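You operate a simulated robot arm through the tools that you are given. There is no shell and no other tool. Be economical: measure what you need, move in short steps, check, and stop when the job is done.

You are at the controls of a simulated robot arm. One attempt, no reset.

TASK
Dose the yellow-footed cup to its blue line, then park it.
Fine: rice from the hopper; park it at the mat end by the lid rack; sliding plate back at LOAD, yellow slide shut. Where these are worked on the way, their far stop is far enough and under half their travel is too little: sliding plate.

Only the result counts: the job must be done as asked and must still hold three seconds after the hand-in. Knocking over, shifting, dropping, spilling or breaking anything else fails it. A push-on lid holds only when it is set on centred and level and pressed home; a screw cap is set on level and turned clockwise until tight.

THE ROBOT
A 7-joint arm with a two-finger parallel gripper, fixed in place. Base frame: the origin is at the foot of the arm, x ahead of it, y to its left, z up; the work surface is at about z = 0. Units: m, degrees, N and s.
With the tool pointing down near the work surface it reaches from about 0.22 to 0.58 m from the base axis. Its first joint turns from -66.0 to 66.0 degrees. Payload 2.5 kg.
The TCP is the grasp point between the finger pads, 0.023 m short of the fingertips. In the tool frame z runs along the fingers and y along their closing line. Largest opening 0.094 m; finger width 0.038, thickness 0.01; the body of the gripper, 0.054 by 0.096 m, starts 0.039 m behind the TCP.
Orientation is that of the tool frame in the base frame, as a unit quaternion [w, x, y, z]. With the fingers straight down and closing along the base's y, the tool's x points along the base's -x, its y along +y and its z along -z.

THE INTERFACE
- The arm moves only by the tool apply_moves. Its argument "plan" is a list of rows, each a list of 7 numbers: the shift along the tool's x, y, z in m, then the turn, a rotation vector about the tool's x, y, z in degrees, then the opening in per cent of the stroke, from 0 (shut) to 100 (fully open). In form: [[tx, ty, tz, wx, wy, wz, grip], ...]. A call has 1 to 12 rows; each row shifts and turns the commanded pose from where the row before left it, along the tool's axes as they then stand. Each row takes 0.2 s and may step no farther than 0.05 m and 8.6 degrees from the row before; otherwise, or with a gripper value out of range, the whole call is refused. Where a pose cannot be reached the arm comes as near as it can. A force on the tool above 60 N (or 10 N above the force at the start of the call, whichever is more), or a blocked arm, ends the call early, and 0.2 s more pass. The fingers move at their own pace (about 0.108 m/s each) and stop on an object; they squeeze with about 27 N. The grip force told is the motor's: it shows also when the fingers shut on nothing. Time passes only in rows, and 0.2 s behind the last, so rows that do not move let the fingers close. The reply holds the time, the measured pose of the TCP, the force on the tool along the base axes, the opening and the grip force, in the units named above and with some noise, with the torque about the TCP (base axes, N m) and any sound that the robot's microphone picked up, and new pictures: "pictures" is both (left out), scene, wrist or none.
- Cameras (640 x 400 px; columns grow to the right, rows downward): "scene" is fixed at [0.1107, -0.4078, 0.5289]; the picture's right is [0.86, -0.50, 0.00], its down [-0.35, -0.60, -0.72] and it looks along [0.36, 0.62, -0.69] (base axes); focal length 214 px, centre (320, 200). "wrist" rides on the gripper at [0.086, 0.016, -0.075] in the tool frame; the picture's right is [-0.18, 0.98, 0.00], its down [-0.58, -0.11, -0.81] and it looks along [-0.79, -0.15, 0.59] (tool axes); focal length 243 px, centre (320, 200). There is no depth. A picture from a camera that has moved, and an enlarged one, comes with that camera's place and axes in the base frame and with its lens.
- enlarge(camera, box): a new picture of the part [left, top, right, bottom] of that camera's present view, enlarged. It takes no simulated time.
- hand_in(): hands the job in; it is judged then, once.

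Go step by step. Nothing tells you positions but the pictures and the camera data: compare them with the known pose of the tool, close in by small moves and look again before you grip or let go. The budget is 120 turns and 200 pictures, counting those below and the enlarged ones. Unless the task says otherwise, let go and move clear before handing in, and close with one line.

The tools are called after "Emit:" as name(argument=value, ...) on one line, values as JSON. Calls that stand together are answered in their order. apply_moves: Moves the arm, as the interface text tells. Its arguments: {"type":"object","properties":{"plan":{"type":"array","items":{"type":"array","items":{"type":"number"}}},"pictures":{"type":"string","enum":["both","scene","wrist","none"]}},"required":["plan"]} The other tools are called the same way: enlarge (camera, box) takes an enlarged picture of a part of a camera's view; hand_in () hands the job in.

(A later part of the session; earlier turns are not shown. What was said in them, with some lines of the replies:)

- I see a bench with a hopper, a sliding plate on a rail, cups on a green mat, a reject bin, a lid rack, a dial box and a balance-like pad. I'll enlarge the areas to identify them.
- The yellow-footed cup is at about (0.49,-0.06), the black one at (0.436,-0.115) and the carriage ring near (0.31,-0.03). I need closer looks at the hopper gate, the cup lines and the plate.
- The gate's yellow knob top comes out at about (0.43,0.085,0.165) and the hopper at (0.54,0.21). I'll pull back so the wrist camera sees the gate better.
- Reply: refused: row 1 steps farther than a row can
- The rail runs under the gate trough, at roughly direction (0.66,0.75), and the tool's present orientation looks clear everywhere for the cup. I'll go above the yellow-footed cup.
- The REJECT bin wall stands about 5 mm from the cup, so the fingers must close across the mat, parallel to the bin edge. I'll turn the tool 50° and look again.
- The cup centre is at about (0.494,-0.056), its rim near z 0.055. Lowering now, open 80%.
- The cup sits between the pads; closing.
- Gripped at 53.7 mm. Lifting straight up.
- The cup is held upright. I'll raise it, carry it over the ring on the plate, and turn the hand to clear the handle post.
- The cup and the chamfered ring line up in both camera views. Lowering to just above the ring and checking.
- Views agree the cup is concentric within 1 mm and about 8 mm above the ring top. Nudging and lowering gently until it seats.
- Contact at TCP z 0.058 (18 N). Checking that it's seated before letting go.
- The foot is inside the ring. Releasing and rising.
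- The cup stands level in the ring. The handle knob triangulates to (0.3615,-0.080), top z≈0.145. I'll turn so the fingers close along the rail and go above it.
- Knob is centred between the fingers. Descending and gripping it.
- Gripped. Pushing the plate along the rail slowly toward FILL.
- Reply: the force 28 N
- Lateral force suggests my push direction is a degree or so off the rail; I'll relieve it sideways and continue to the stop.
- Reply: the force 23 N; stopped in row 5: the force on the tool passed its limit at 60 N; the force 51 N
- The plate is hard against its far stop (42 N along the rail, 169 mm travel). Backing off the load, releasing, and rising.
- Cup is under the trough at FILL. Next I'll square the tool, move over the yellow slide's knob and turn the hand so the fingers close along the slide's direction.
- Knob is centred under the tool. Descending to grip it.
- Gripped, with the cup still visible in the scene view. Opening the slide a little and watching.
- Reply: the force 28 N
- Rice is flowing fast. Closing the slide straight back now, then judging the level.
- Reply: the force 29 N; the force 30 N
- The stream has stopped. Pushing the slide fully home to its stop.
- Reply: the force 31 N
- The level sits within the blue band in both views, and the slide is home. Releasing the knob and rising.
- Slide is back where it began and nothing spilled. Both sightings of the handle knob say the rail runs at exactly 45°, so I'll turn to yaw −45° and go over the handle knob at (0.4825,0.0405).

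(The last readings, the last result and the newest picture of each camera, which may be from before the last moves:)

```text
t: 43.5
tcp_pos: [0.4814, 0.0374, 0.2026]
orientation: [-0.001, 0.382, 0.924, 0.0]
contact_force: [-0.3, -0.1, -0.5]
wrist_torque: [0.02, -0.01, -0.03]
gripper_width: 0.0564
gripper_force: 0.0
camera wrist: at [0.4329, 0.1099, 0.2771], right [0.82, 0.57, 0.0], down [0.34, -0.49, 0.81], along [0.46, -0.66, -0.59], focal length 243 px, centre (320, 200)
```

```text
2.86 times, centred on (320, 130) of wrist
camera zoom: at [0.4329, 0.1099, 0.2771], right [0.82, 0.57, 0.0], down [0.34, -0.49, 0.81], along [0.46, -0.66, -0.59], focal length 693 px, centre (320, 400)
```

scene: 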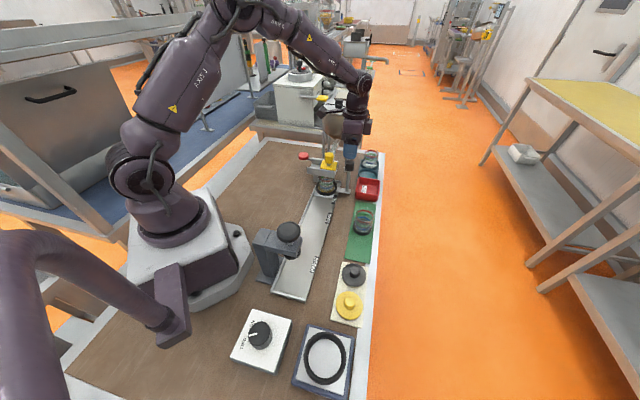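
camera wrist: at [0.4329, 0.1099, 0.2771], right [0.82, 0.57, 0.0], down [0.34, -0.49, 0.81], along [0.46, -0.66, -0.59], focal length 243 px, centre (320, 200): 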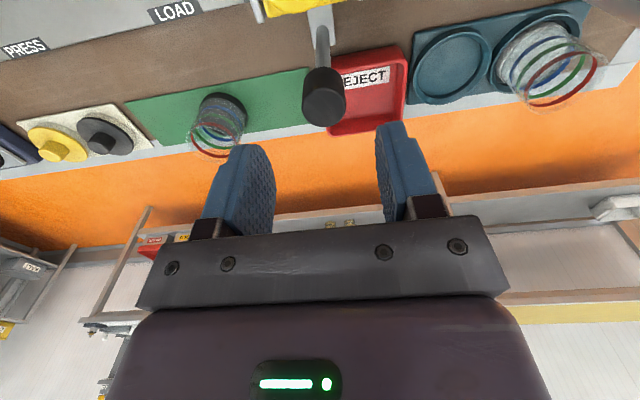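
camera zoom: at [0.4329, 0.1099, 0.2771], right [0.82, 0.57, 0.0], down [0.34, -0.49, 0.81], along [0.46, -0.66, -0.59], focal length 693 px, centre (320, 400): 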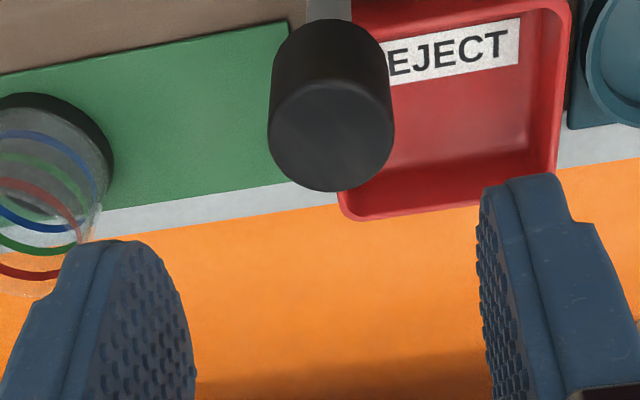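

Emit:
apply_moves(plan=[[0.0013, 0.004, 0.03, 0, 0, 0, 60], [0, 0, 0.036, 0, 0, 0, 60], [0, 0, 0, 0, 0, 0, 60], [0, 0, 0, 0, 0, 0, 40], [0, 0, 0, 0, 0, 0, 20], [0, 0, 0, 0, 0, 0, 20]])

```text
t: 44.9
tcp_pos: [0.4825, 0.0408, 0.1353]
orientation: [-0.003, 0.384, 0.923, -0.002]
contact_force: [-25.6, -15.7, 8.1]
wrist_torque: [0.59, -0.21, -0.05]
gripper_width: 0.0279
gripper_force: 45.3
camera wrist: at [0.4342, 0.1131, 0.2093], right [0.83, 0.56, -0.01], down [0.34, -0.49, 0.81], along [0.45, -0.67, -0.59], focal length 243 px, centre (320, 200)
```

scene: 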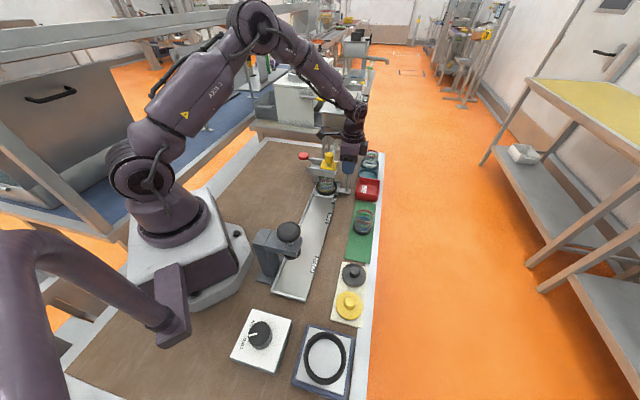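
wrist: 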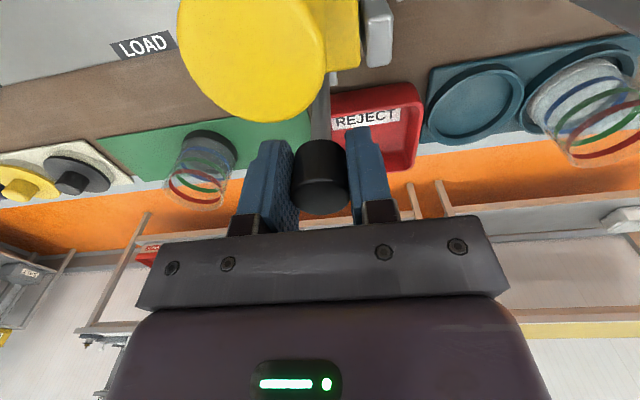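

Gripped. Pulling the plate gently back toward LOAD (about 170 mm).

Emit:
apply_moves(plan=[[0, -0.006, 0, 0, 0, 0, 20], [0, -0.01, 0, 0, 0, 0, 20], [0, -0.012, 0, 0, 0, 0, 20], [0, -0.012, 0, 0, 0, 0, 20], [0, -0.012, 0, 0, 0, 0, 20], [0, -0.012, 0, 0, 0, 0, 20], [0, -0.012, 0, 0, 0, 0, 20], [0, -0.008, 0, 0, 0, 0, 20], [0, 0, 0, 0, 0, 0, 20]], pictures="scene")

Emit:
enlarge(camera="scene", box=[300, 150, 360, 210])

```text
t: 46.9
tcp_pos: [0.4249, -0.0168, 0.1362]
orientation: [-0.002, 0.382, 0.924, -0.001]
contact_force: [-4.2, 2.1, -24.1]
wrist_torque: [0.16, -0.45, -0.08]
gripper_width: 0.0278
gripper_force: 45.2
```

scene: 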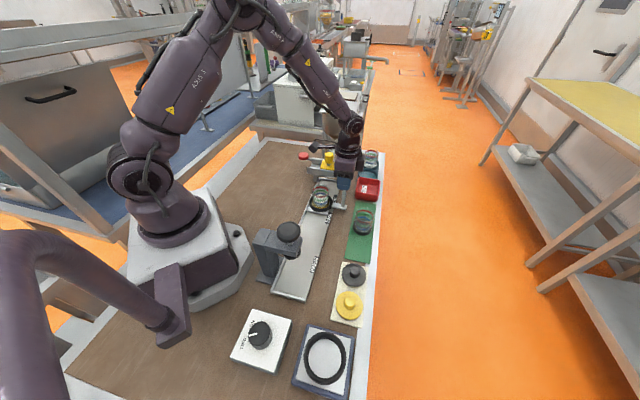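

```text
6.67 times, centred on (330, 180) of scene
camera zoom: at [0.1108, -0.4078, 0.5288], right [0.86, -0.5, 0.0], down [-0.35, -0.6, -0.72], along [0.36, 0.62, -0.69], focal length 1430 px, centre (253, 333)
```

zoom: 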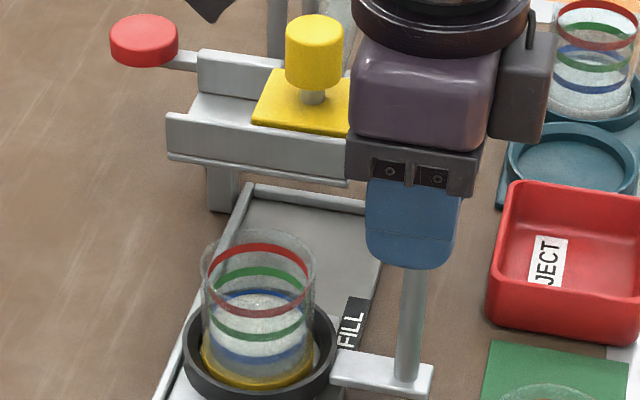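

Emit:
apply_moves(plan=[[0, -0.006, 0.001, 0, 0, 0, 20], [0, -0.012, 0, 0, 0, 0, 20], [0, -0.012, 0, 0, 0, 0, 20], [0, -0.012, 0, 0, 0, 0, 20], [0, -0.012, 0, 0, 0, 0, 20], [0, -0.012, 0, 0, 0, 0, 20], [0, -0.01, 0, 0, 0, 0, 20], [0, -0.006, 0, 0, 0, 0, 20], [0, 0, 0, 0, 0, 0, 20]], pictures="scene")

Emit:
enlarge(camera="scene", box=[280, 180, 350, 250])

Emit:
enlarge(camera="scene", box=[300, 200, 324, 230])

```text
t: 48.9
tcp_pos: [0.3665, -0.0754, 0.1362]
orientation: [-0.002, 0.383, 0.924, -0.001]
contact_force: [-12.2, 9.4, -5.9]
wrist_torque: [1.0, 0.43, -0.01]
gripper_width: 0.0278
gripper_force: 44.9
```

scene: 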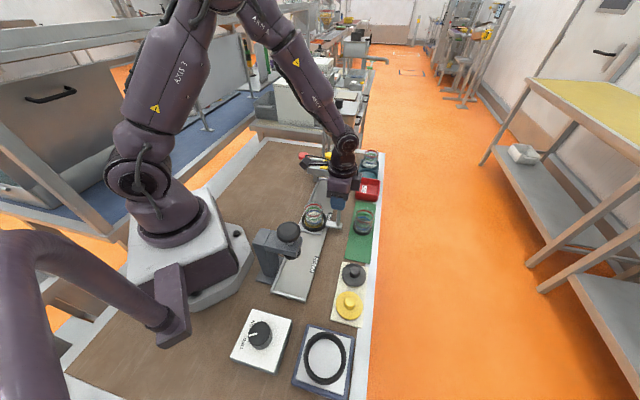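

```text
5.71 times, centred on (315, 215) of scene
camera zoom: at [0.1108, -0.4079, 0.5289], right [0.86, -0.5, 0.0], down [-0.35, -0.6, -0.72], along [0.36, 0.62, -0.69], focal length 1226 px, centre (349, 114)
```

zoom: 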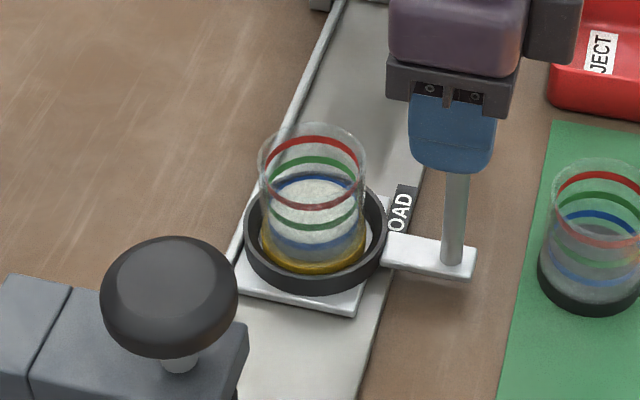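

```text
13.33 times, centred on (312, 215) of scene
camera zoom: at [0.1108, -0.4079, 0.5289], right [0.86, -0.5, 0.0], down [-0.35, -0.6, -0.72], along [0.36, 0.62, -0.69], focal length 2860 px, centre (427, 0)
```

zoom: 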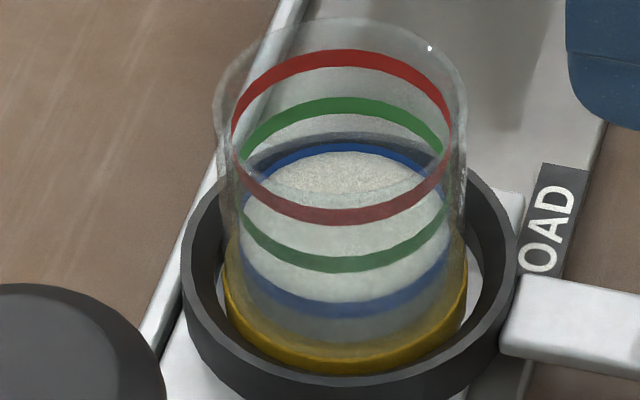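

The rice level is right on the blue line. Comparing with the picture before filling, the plate needs about 7 mm more to be exactly at LOAD.

Emit:
apply_moves(plan=[[0.001, -0.004, 0, 0, 0, 0, 20], [0, -0.003, 0, 0, 0, 0, 20], [0, 0, 0, 0, 0, 0, 20]], pictures="none")

Emit:
enlarge(camera="scene", box=[280, 180, 350, 250])

```text
t: 49.7
tcp_pos: [0.3623, -0.0796, 0.1359]
orientation: [0.001, 0.382, 0.924, 0.0]
contact_force: [4.0, -3.7, -27.3]
wrist_torque: [0.55, 0.0, 0.01]
gripper_width: 0.0277
gripper_force: 44.9
```

```text
5.71 times, centred on (315, 215) of scene
camera zoom: at [0.1108, -0.4079, 0.5288], right [0.86, -0.5, 0.0], down [-0.35, -0.6, -0.72], along [0.36, 0.62, -0.69], focal length 1226 px, centre (349, 114)
```

zoom: 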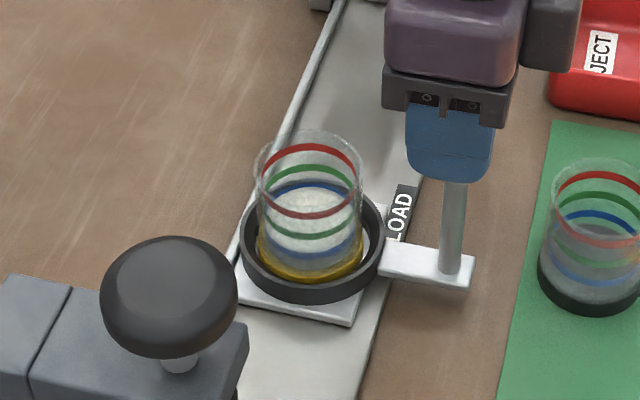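

Plate matches its original LOAD position within 1 mm. Releasing the handle and rising clear.

Emit:
apply_moves(plan=[[0, 0, 0.0015, 0, 0, 0, 20], [0, 0, 0, 0, 0, 0, 40], [0, 0, 0, 0, 0, 0, 60], [0, 0, 0, 0, 0, 0, 60], [0, 0, -0.03, 0, 0, 0, 60], [0, 0, -0.045, 0, 0, 0, 78], [0.034, 0, 0, 0, 0, 0, 78], [0.034, 0, 0, 0, 0, 0, 78], [0, 0, 0, 0, 0, -8.5, 78], [0, 0, 0, 0, 0, -8.5, 78], [0, 0, 0, 0, 0, -8, 78], [0, 0, 0, 0, 0, 0, 78]])

Emit:
enlarge(camera="wrist", box=[240, 0, 420, 120])

Emit:
enlarge(camera="scene", box=[280, 180, 350, 250])

```text
t: 52.3
tcp_pos: [0.3145, -0.0321, 0.2096]
orientation: [-0.001, 0.172, 0.985, 0.0]
contact_force: [-1.0, 0.5, -0.5]
wrist_torque: [0.01, 0.01, 0.0]
gripper_width: 0.0735
gripper_force: 0.1
camera wrist: at [0.2389, 0.0132, 0.2837], right [0.51, 0.86, 0.0], down [0.51, -0.3, 0.81], along [0.69, -0.41, -0.59], focal length 243 px, centre (320, 200)
```

scene: 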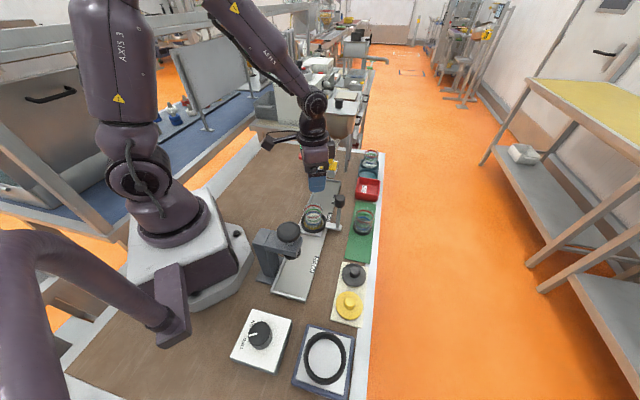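
wrist: 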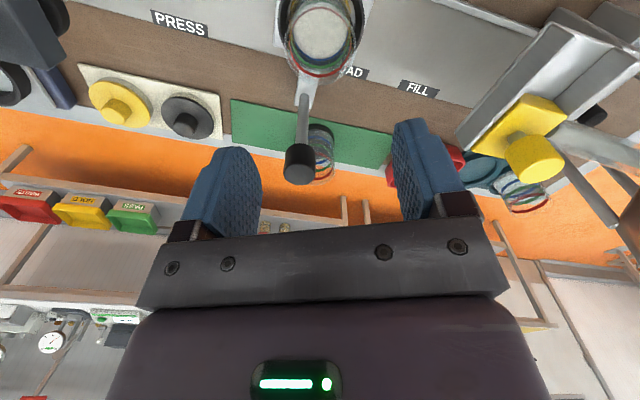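

```text
3.33 times, centred on (330, 60) of wrist
camera zoom: at [0.2389, 0.0132, 0.2837], right [0.51, 0.86, 0.0], down [0.51, -0.3, 0.81], along [0.69, -0.41, -0.59], focal length 809 px, centre (287, 667)
```

zoom: 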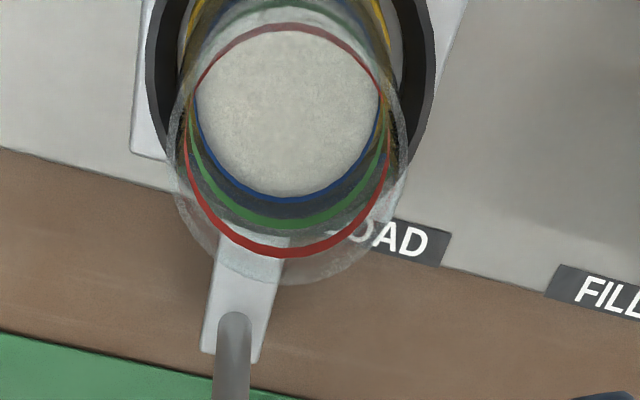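

```text
5.71 times, centred on (315, 215) of scene
camera zoom: at [0.1107, -0.4078, 0.5289], right [0.86, -0.5, 0.0], down [-0.35, -0.6, -0.72], along [0.36, 0.62, -0.69], focal length 1226 px, centre (349, 114)
```

zoom: 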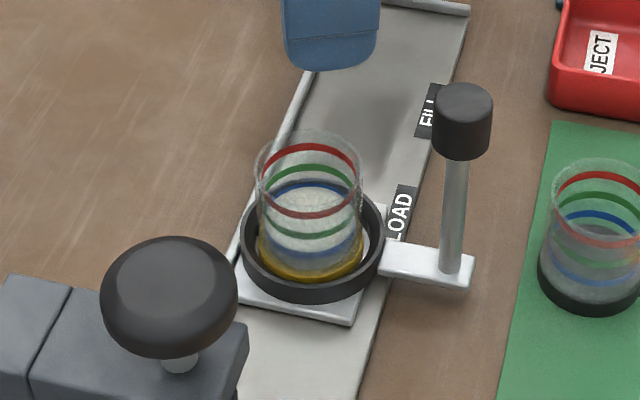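

Plate and cup are right. Lowering over the cup to grip it as before.

Emit:
apply_moves(plan=[[0.0055, 0.0006, 0.03, 0, 0, 0, 78], [0, 0, 0.045, 0, 0, 0, 78], [0, 0, 0.035, 0, 0, 0, 78], [0, 0, 0.025, 0, 0, 0, 78], [0, 0, 0.0155, 0, 0, 0, 78], [0, 0, 0, 0, 0, 0, 78]])

Emit:
enlarge(camera="scene", box=[290, 190, 340, 240])

```text
t: 53.7
tcp_pos: [0.3093, -0.029, 0.0588]
orientation: [0.001, 0.173, 0.985, -0.001]
contact_force: [0.2, -0.7, 0.2]
wrist_torque: [-0.02, 0.02, 0.01]
gripper_width: 0.0733
gripper_force: 0.1
camera wrist: at [0.2343, 0.0154, 0.133], right [0.51, 0.86, 0.0], down [0.51, -0.3, 0.81], along [0.69, -0.41, -0.59], focal length 243 px, centre (320, 200)
```

scene: 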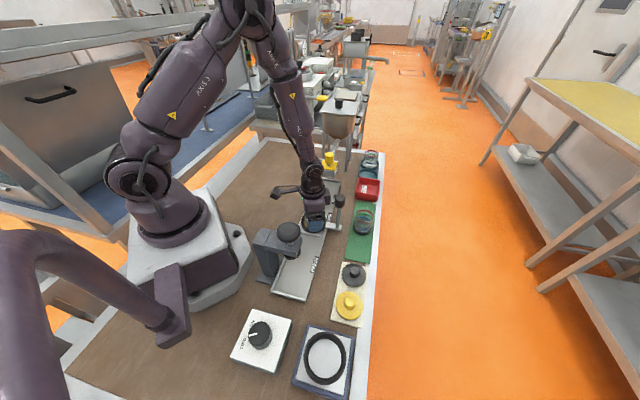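
wrist: 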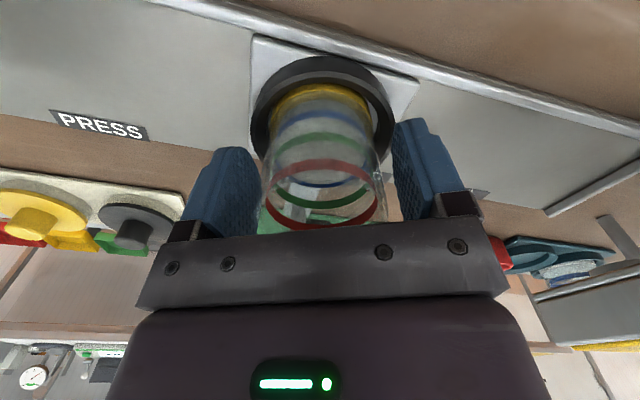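

```text
8.00 times, centred on (315, 215) of scene
camera zoom: at [0.1107, -0.4078, 0.5289], right [0.86, -0.5, 0.0], down [-0.35, -0.6, -0.72], along [0.36, 0.62, -0.69], focal length 1716 px, centre (360, 80)
```

zoom: 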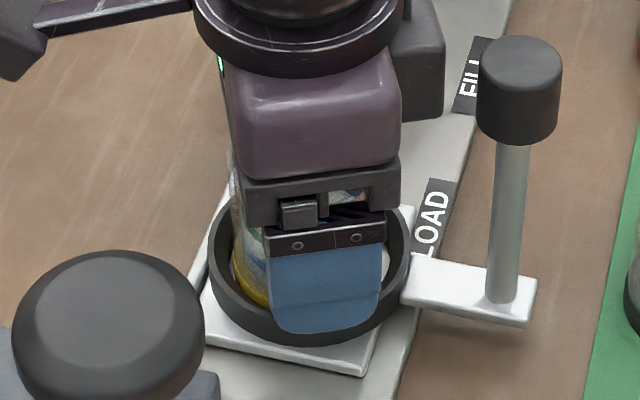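

Emit:
apply_moves(plan=[[0, 0, 0, 0, 0, 0, 55], [0, 0, 0, 0, 0, 0, 30], [0, 0, 0, 0, 0, 0, 30], [0, 0, 0, 0, 0, 0, 30], [0, 0, -0.005, 0, 0, 0, 30], [0, 0, -0.015, 0, 0, 0, 30], [0, 0, -0.02, 0, 0, 0, 30], [0, 0, -0.03, 0, 0, 0, 30], [0, 0, -0.03, 0, 0, 0, 30], [0, 0, -0.03, 0, 0, 0, 30], [0, 0, 0, 0, 0, 0, 30]])

Emit:
enlarge(camera="scene", box=[280, 170, 360, 250])

```text
t: 56.1
tcp_pos: [0.3083, -0.0282, 0.19]
orientation: [0.0, 0.173, 0.985, 0.0]
contact_force: [-0.4, 0.4, -1.1]
wrist_torque: [-0.01, 0.01, -0.01]
gripper_width: 0.0514
gripper_force: 27.1
camera wrist: at [0.2323, 0.0168, 0.2629], right [0.51, 0.86, 0.0], down [0.51, -0.3, 0.81], along [0.69, -0.41, -0.59], focal length 243 px, centre (320, 200)
```

scene: 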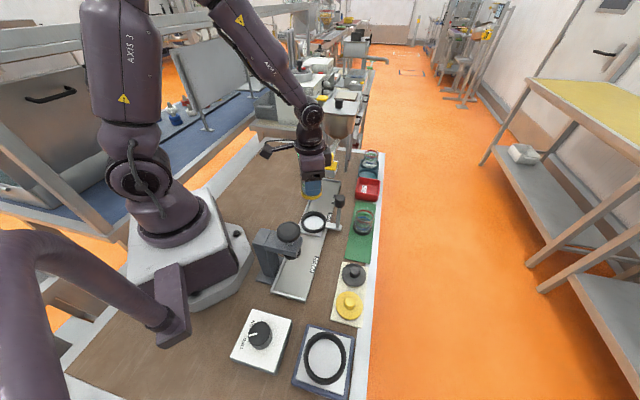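
wrist: 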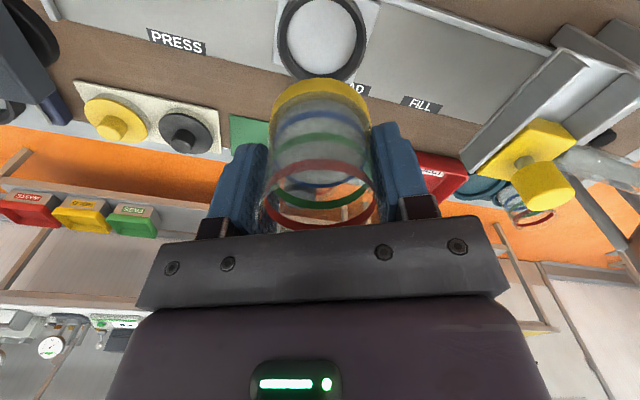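

```text
5.00 times, centred on (320, 210) of scene
camera zoom: at [0.1107, -0.4078, 0.5289], right [0.86, -0.5, 0.0], down [-0.35, -0.6, -0.72], along [0.36, 0.62, -0.69], focal length 1072 px, centre (320, 150)
```

zoom: 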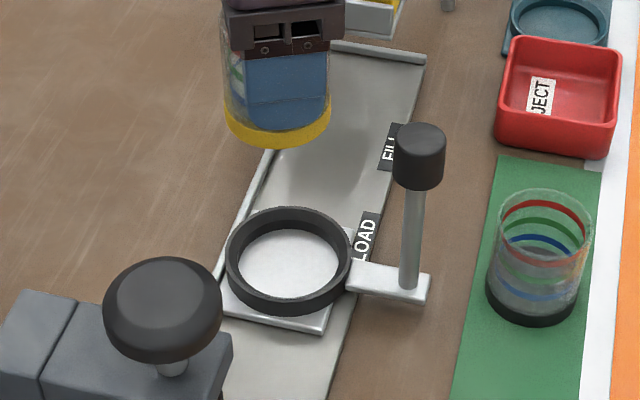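

Cup lifted cleanly and the plate stayed at LOAD. Raising above the handle knob and turning to the cross-mat yaw.

Emit:
apply_moves(plan=[[0, 0, -0.025, 0, 0, 0, 30], [0, 0, -0.025, 0, 0, 0, 30], [0, 0, 0, 0, 0, -7.5, 30], [0, 0, 0, 0, 0, -7.5, 30], [0, 0, 0, 0, 0, -7.5, 30], [0, 0, 0, 0, 0, -7.5, 30], [0, 0, 0, 0, 0, -7.5, 30], [0, 0, 0, 0, 0, -7.5, 30], [0, 0, 0, 0, 0, -7.5, 30], [0, 0, 0, 0, 0, -7.5, 30], [0, 0, 0, 0, 0, -5, 30], [0, 0, 0, 0, 0, 0, 30]], pictures="wrist")

```text
t: 58.7
tcp_pos: [0.3086, -0.0301, 0.2402]
orientation: [0.0, -0.384, 0.923, 0.0]
contact_force: [0.1, 0.8, -1.4]
wrist_torque: [-0.01, 0.03, 0.03]
gripper_width: 0.0516
gripper_force: 27.8
camera wrist: at [0.2365, -0.0796, 0.3132], right [-0.57, 0.82, 0.0], down [0.49, 0.34, 0.81], along [0.66, 0.46, -0.59], focal length 243 px, centre (320, 200)
```

wrist: 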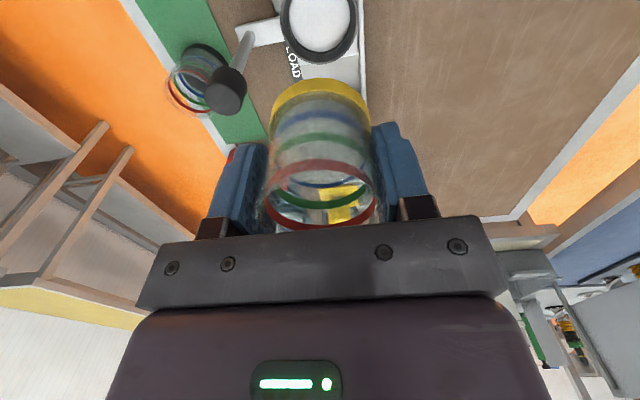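

Emit:
apply_moves(plan=[[0.005, -0.015, 0, 0, 0, 0, 30], [0.0081, -0.026, 0, 0, 0, 0, 30], [0.0091, -0.0293, 0, 0, 0, 0, 30], [0.0091, -0.0293, 0, 0, 0, 0, 30], [0.0081, -0.026, 0, 0, 0, 0, 30], [0.0063, -0.0211, 0, 0, 0, 0, 30], [0, 0, 0.03, 0, 0, 0, 30], [0, 0, 0.04, 0, 0, 0, 30], [0, 0, 0.03, 0, 0, 0, 30], [0, 0, 0, 0, 0, 0, 30]])

Emit:
enlarge(camera="scene", box=[320, 200, 390, 290])

Emit:
enlarge(camera="wrist", box=[220, 0, 420, 140])

```text
t: 60.9
tcp_pos: [0.3803, -0.1643, 0.1388]
orientation: [-0.001, -0.382, 0.924, 0.0]
contact_force: [0.1, -0.2, -0.7]
wrist_torque: [0.01, 0.0, -0.02]
gripper_width: 0.0514
gripper_force: 27.6
camera wrist: at [0.3085, -0.2142, 0.2132], right [-0.57, 0.82, 0.0], down [0.49, 0.33, 0.81], along [0.66, 0.46, -0.59], focal length 243 px, centre (320, 200)
```

scene: 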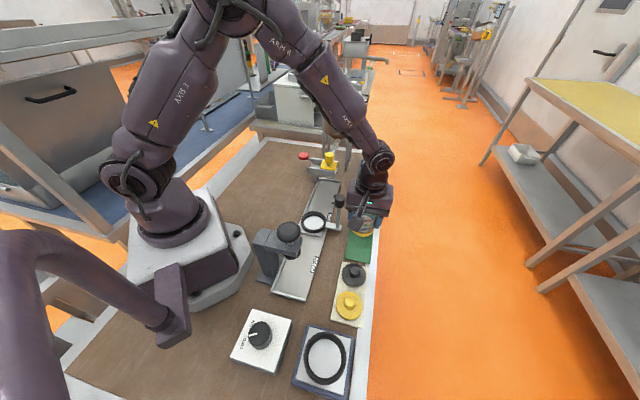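
wrist: 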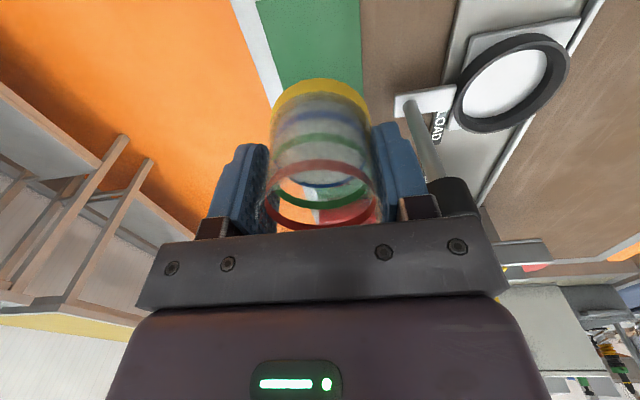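

```text
4.44 times, centred on (355, 245) of scene
camera zoom: at [0.1107, -0.4078, 0.5289], right [0.86, -0.5, 0.0], down [-0.35, -0.6, -0.72], along [0.36, 0.62, -0.69], focal length 953 px, centre (164, 0)
```

zoom: 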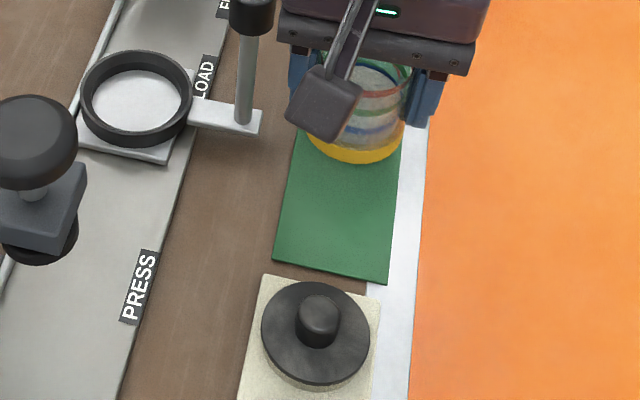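

```text
2.86 times, centred on (320, 70) of wrist
camera zoom: at [0.3085, -0.2142, 0.2132], right [-0.57, 0.82, 0.0], down [0.49, 0.33, 0.81], along [0.66, 0.46, -0.59], focal length 693 px, centre (320, 571)
```

zoom: 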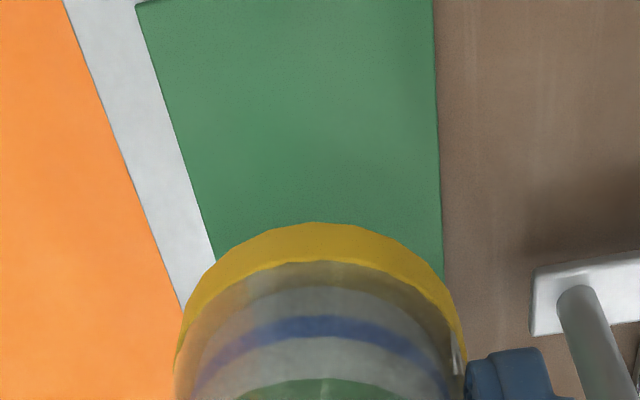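

Mat end mid-edge is at (0.352,-0.1945); shifting 4 mm toward it puts the cup centred about 37 mm from the end. Lowering.

Emit:
apply_moves(plan=[[0.004, 0, 0.025, 0, 0, 0, 30], [0, 0, 0.025, 0, 0, 0, 30], [0, 0, 0.02, 0, 0, 0, 30], [0, 0, 0.01, 0, 0, 0, 30], [0, 0, 0, 0, 0, 0, 30]])

Emit:
enlarge(camera="scene", box=[320, 200, 390, 290])

```text
t: 62.1
tcp_pos: [0.3766, -0.1672, 0.0583]
orientation: [0.0, -0.383, 0.924, 0.001]
contact_force: [-1.3, -0.4, -0.7]
wrist_torque: [0.02, -0.01, 0.0]
gripper_width: 0.0514
gripper_force: 27.3
camera wrist: at [0.3052, -0.2175, 0.1339], right [-0.57, 0.82, 0.0], down [0.49, 0.33, 0.81], along [0.66, 0.46, -0.59], focal length 243 px, centre (320, 200)
```

scene: 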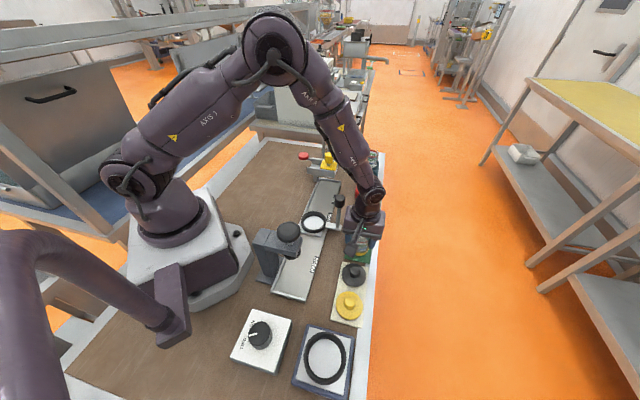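
wrist: 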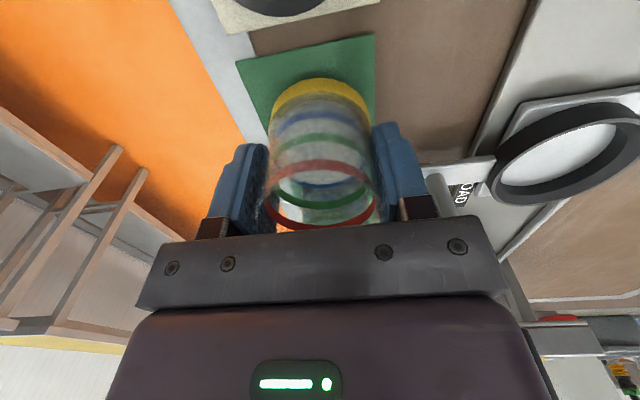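

```text
4.44 times, centred on (355, 245) of scene
camera zoom: at [0.1107, -0.4078, 0.5289], right [0.86, -0.5, 0.0], down [-0.35, -0.6, -0.72], along [0.36, 0.62, -0.69], focal length 953 px, centre (164, 0)
```

zoom: 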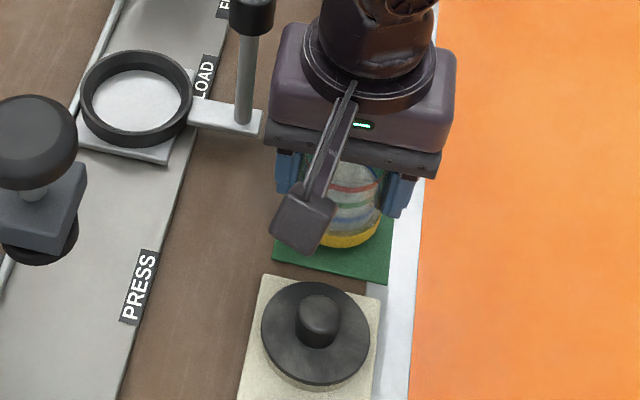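

Emit:
apply_moves(plan=[[0, 0, 0.003, 0, 0, 0, 30], [0, 0, 0.002, 0, 0, 0, 30], [0, 0, 0.0015, 0, 0, 0, 30], [0, 0, 0, 0, 0, 0, 30]], pictures="none")

```text
t: 63.1
tcp_pos: [0.3783, -0.1664, 0.0533]
orientation: [0.0, -0.383, 0.924, 0.0]
contact_force: [-0.2, 0.2, -0.4]
wrist_torque: [-0.02, 0.01, 0.01]
gripper_width: 0.0514
gripper_force: 27.0
```

Emit:
apply_moves(plan=[[0, 0, 0.0015, 0, 0, 0, 30], [0, 0, 0.0015, 0, 0, 0, 30], [0, 0, 0, 0, 0, 0, 30]], pictures="none")

```text
t: 63.9
tcp_pos: [0.3782, -0.1686, 0.0505]
orientation: [0.0, -0.384, 0.923, 0.0]
contact_force: [-0.1, 0.7, -0.3]
wrist_torque: [-0.01, 0.04, 0.0]
gripper_width: 0.0514
gripper_force: 27.1
```

Emit:
apply_moves(plan=[[0, 0, 0.0012, 0, 0, 0, 30], [0, 0, 0.0012, 0, 0, 0, 30], [0, 0, 0, 0, 0, 0, 30]], pictures="wrist")

Emit:
enlarge(camera="scene", box=[335, 225, 385, 275])

Emit:
enlarge(camera="wrist", box=[230, 30, 410, 150])

```text
t: 64.7
tcp_pos: [0.3772, -0.1687, 0.0475]
orientation: [0.001, -0.384, 0.923, 0.001]
contact_force: [0.2, -0.6, -0.5]
wrist_torque: [0.02, -0.01, -0.01]
gripper_width: 0.0514
gripper_force: 26.5
camera wrist: at [0.3054, -0.2177, 0.1213], right [-0.57, 0.82, 0.0], down [0.49, 0.33, 0.81], along [0.66, 0.46, -0.59], focal length 243 px, centre (320, 200)
```

wrist: 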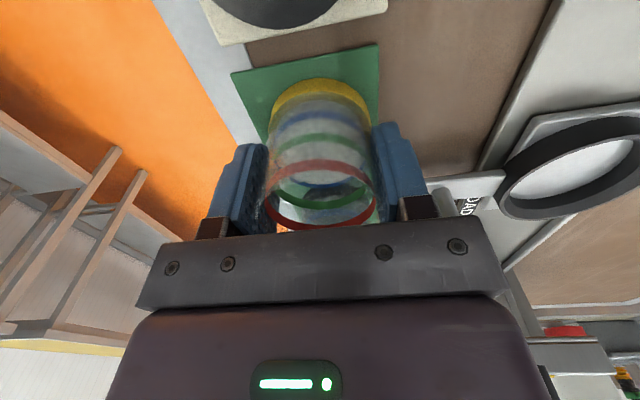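

```text
8.00 times, centred on (360, 250) of scene
camera zoom: at [0.1107, -0.4078, 0.5289], right [0.86, -0.5, 0.0], down [-0.35, -0.6, -0.72], along [0.36, 0.62, -0.69], focal length 1716 px, centre (0, -200)
```

zoom: 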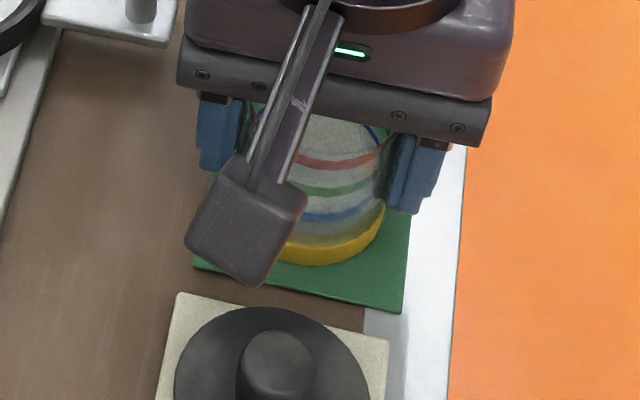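

```text
3.33 times, centred on (320, 90) of wrist
camera zoom: at [0.3054, -0.2177, 0.1213], right [-0.57, 0.82, 0.0], down [0.49, 0.33, 0.81], along [0.66, 0.46, -0.59], focal length 809 px, centre (320, 567)
```

zoom: 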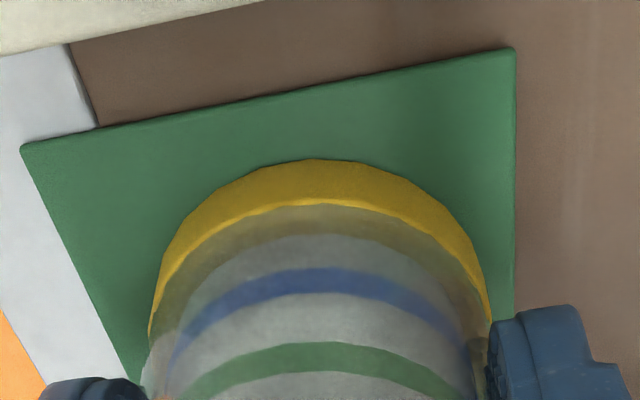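

Emit:
apply_moves(plan=[[0, -0.001, 0.001, 0, 0, 0, 30], [0, 0, 0.001, 0, 0, 0, 30], [0, 0, 0, 0, 0, 0, 30]], pictures="none")

```text
t: 65.5
tcp_pos: [0.3786, -0.168, 0.0465]
orientation: [-0.001, -0.383, 0.924, 0.0]
contact_force: [-8.1, 1.6, 19.5]
wrist_torque: [0.07, 0.13, 0.05]
gripper_width: 0.0516
gripper_force: 26.6
```

Contact with the mat (about 19 N). Easing off a hair, releasing, and rising straight up.

Emit:
apply_moves(plan=[[0, 0, -0.0008, 0, 0, 0, 30], [0, 0, 0, 0, 0, 0, 45], [0, 0, 0, 0, 0, 0, 65], [0, 0, 0, 0, 0, 0, 78], [0, 0, 0, 0, 0, 0, 78], [0, 0, -0.02, 0, 0, 0, 78], [0, 0, -0.03, 0, 0, 0, 78], [0, 0, -0.05, 0, 0, 0, 78], [0, 0, -0.05, 0, 0, 0, 78], [0, 0, -0.03, 0, 0, 0, 78], [0, 0, 0, 0, 0, 0, 78]])

Emit:
enlarge(camera="scene", box=[320, 190, 390, 280])

Emit:
enlarge(camera="wrist", box=[220, 0, 420, 140])

```text
t: 67.9
tcp_pos: [0.3788, -0.1689, 0.2282]
orientation: [-0.001, -0.384, 0.923, 0.001]
contact_force: [0.6, -0.2, 0.1]
wrist_torque: [0.0, -0.01, 0.01]
gripper_width: 0.0735
gripper_force: 0.1
camera wrist: at [0.3071, -0.2197, 0.3017], right [-0.57, 0.82, 0.0], down [0.49, 0.33, 0.81], along [0.66, 0.46, -0.59], focal length 243 px, centre (320, 200)
```

scene: 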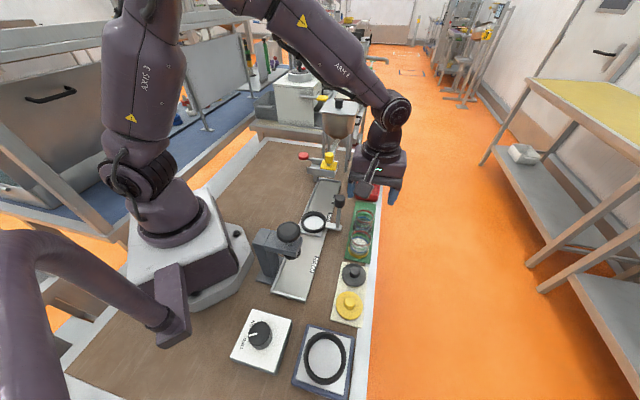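
wrist: 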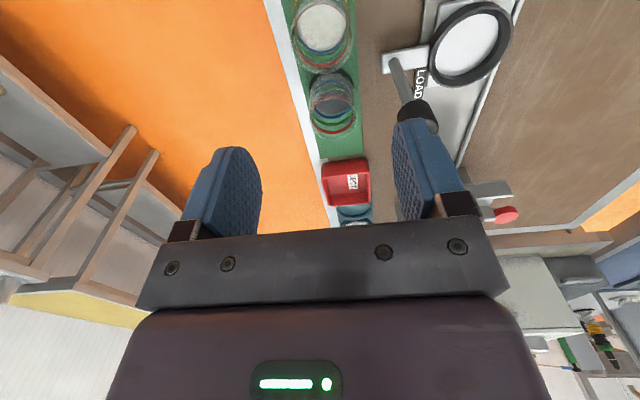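

```text
4.44 times, centred on (355, 235) of scene
camera zoom: at [0.1107, -0.4078, 0.5289], right [0.86, -0.5, 0.0], down [-0.35, -0.6, -0.72], along [0.36, 0.62, -0.69], focal length 953 px, centre (164, 44)
```

zoom: 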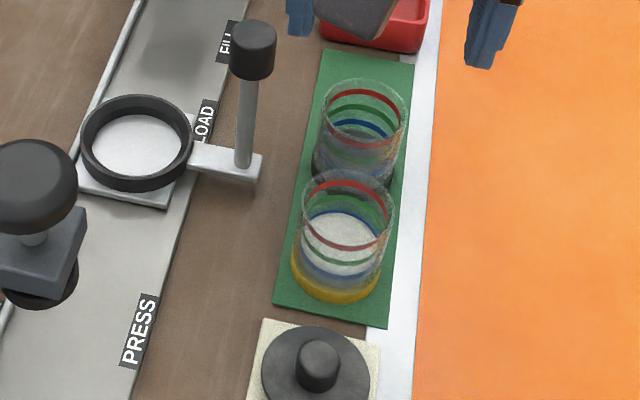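

```text
2.86 times, centred on (320, 70) of wrist
camera zoom: at [0.3071, -0.2197, 0.3017], right [-0.57, 0.82, 0.0], down [0.49, 0.33, 0.81], along [0.66, 0.46, -0.59], focal length 693 px, centre (320, 571)
```

zoom: 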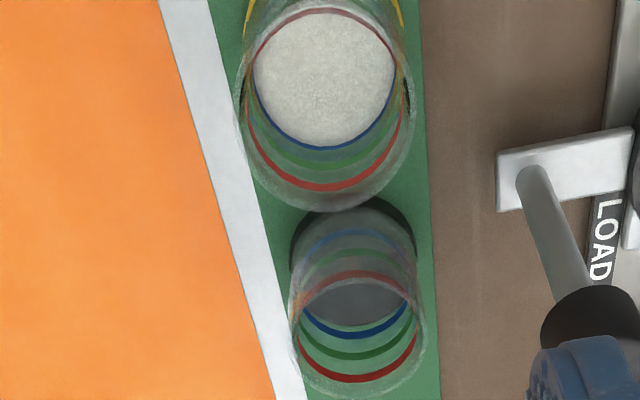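

The cup stands on the mat end with its level on the blue line. One last check of the slide and plate.

Emit:
enlarge(camera="scene", box=[280, 140, 360, 240])

```text
4.00 times, centred on (320, 190) of scene
camera zoom: at [0.1107, -0.4078, 0.5289], right [0.86, -0.5, 0.0], down [-0.35, -0.6, -0.72], along [0.36, 0.62, -0.69], focal length 858 px, centre (320, 240)
```

zoom: 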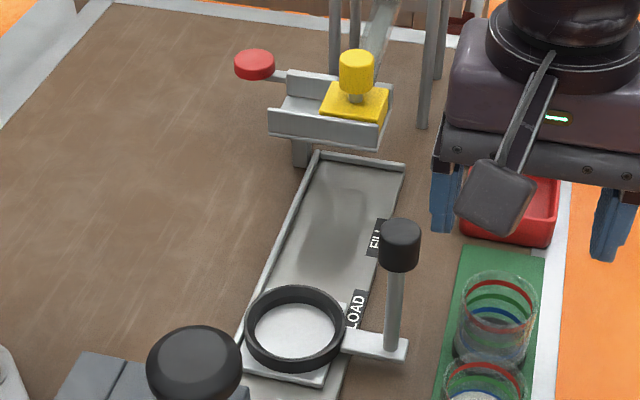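

The slide is shut, the plate is at LOAD, nothing is spilled, and the arm is clear. Handing in.

Emit:
hand_in()

```text
The job is handed in.
```

I filled the yellow-footed cup with rice to its blue line and parked it at the lid-rack end of the mat; the plate is back at LOAD, the yellow slide is shut, and the job is handed in.
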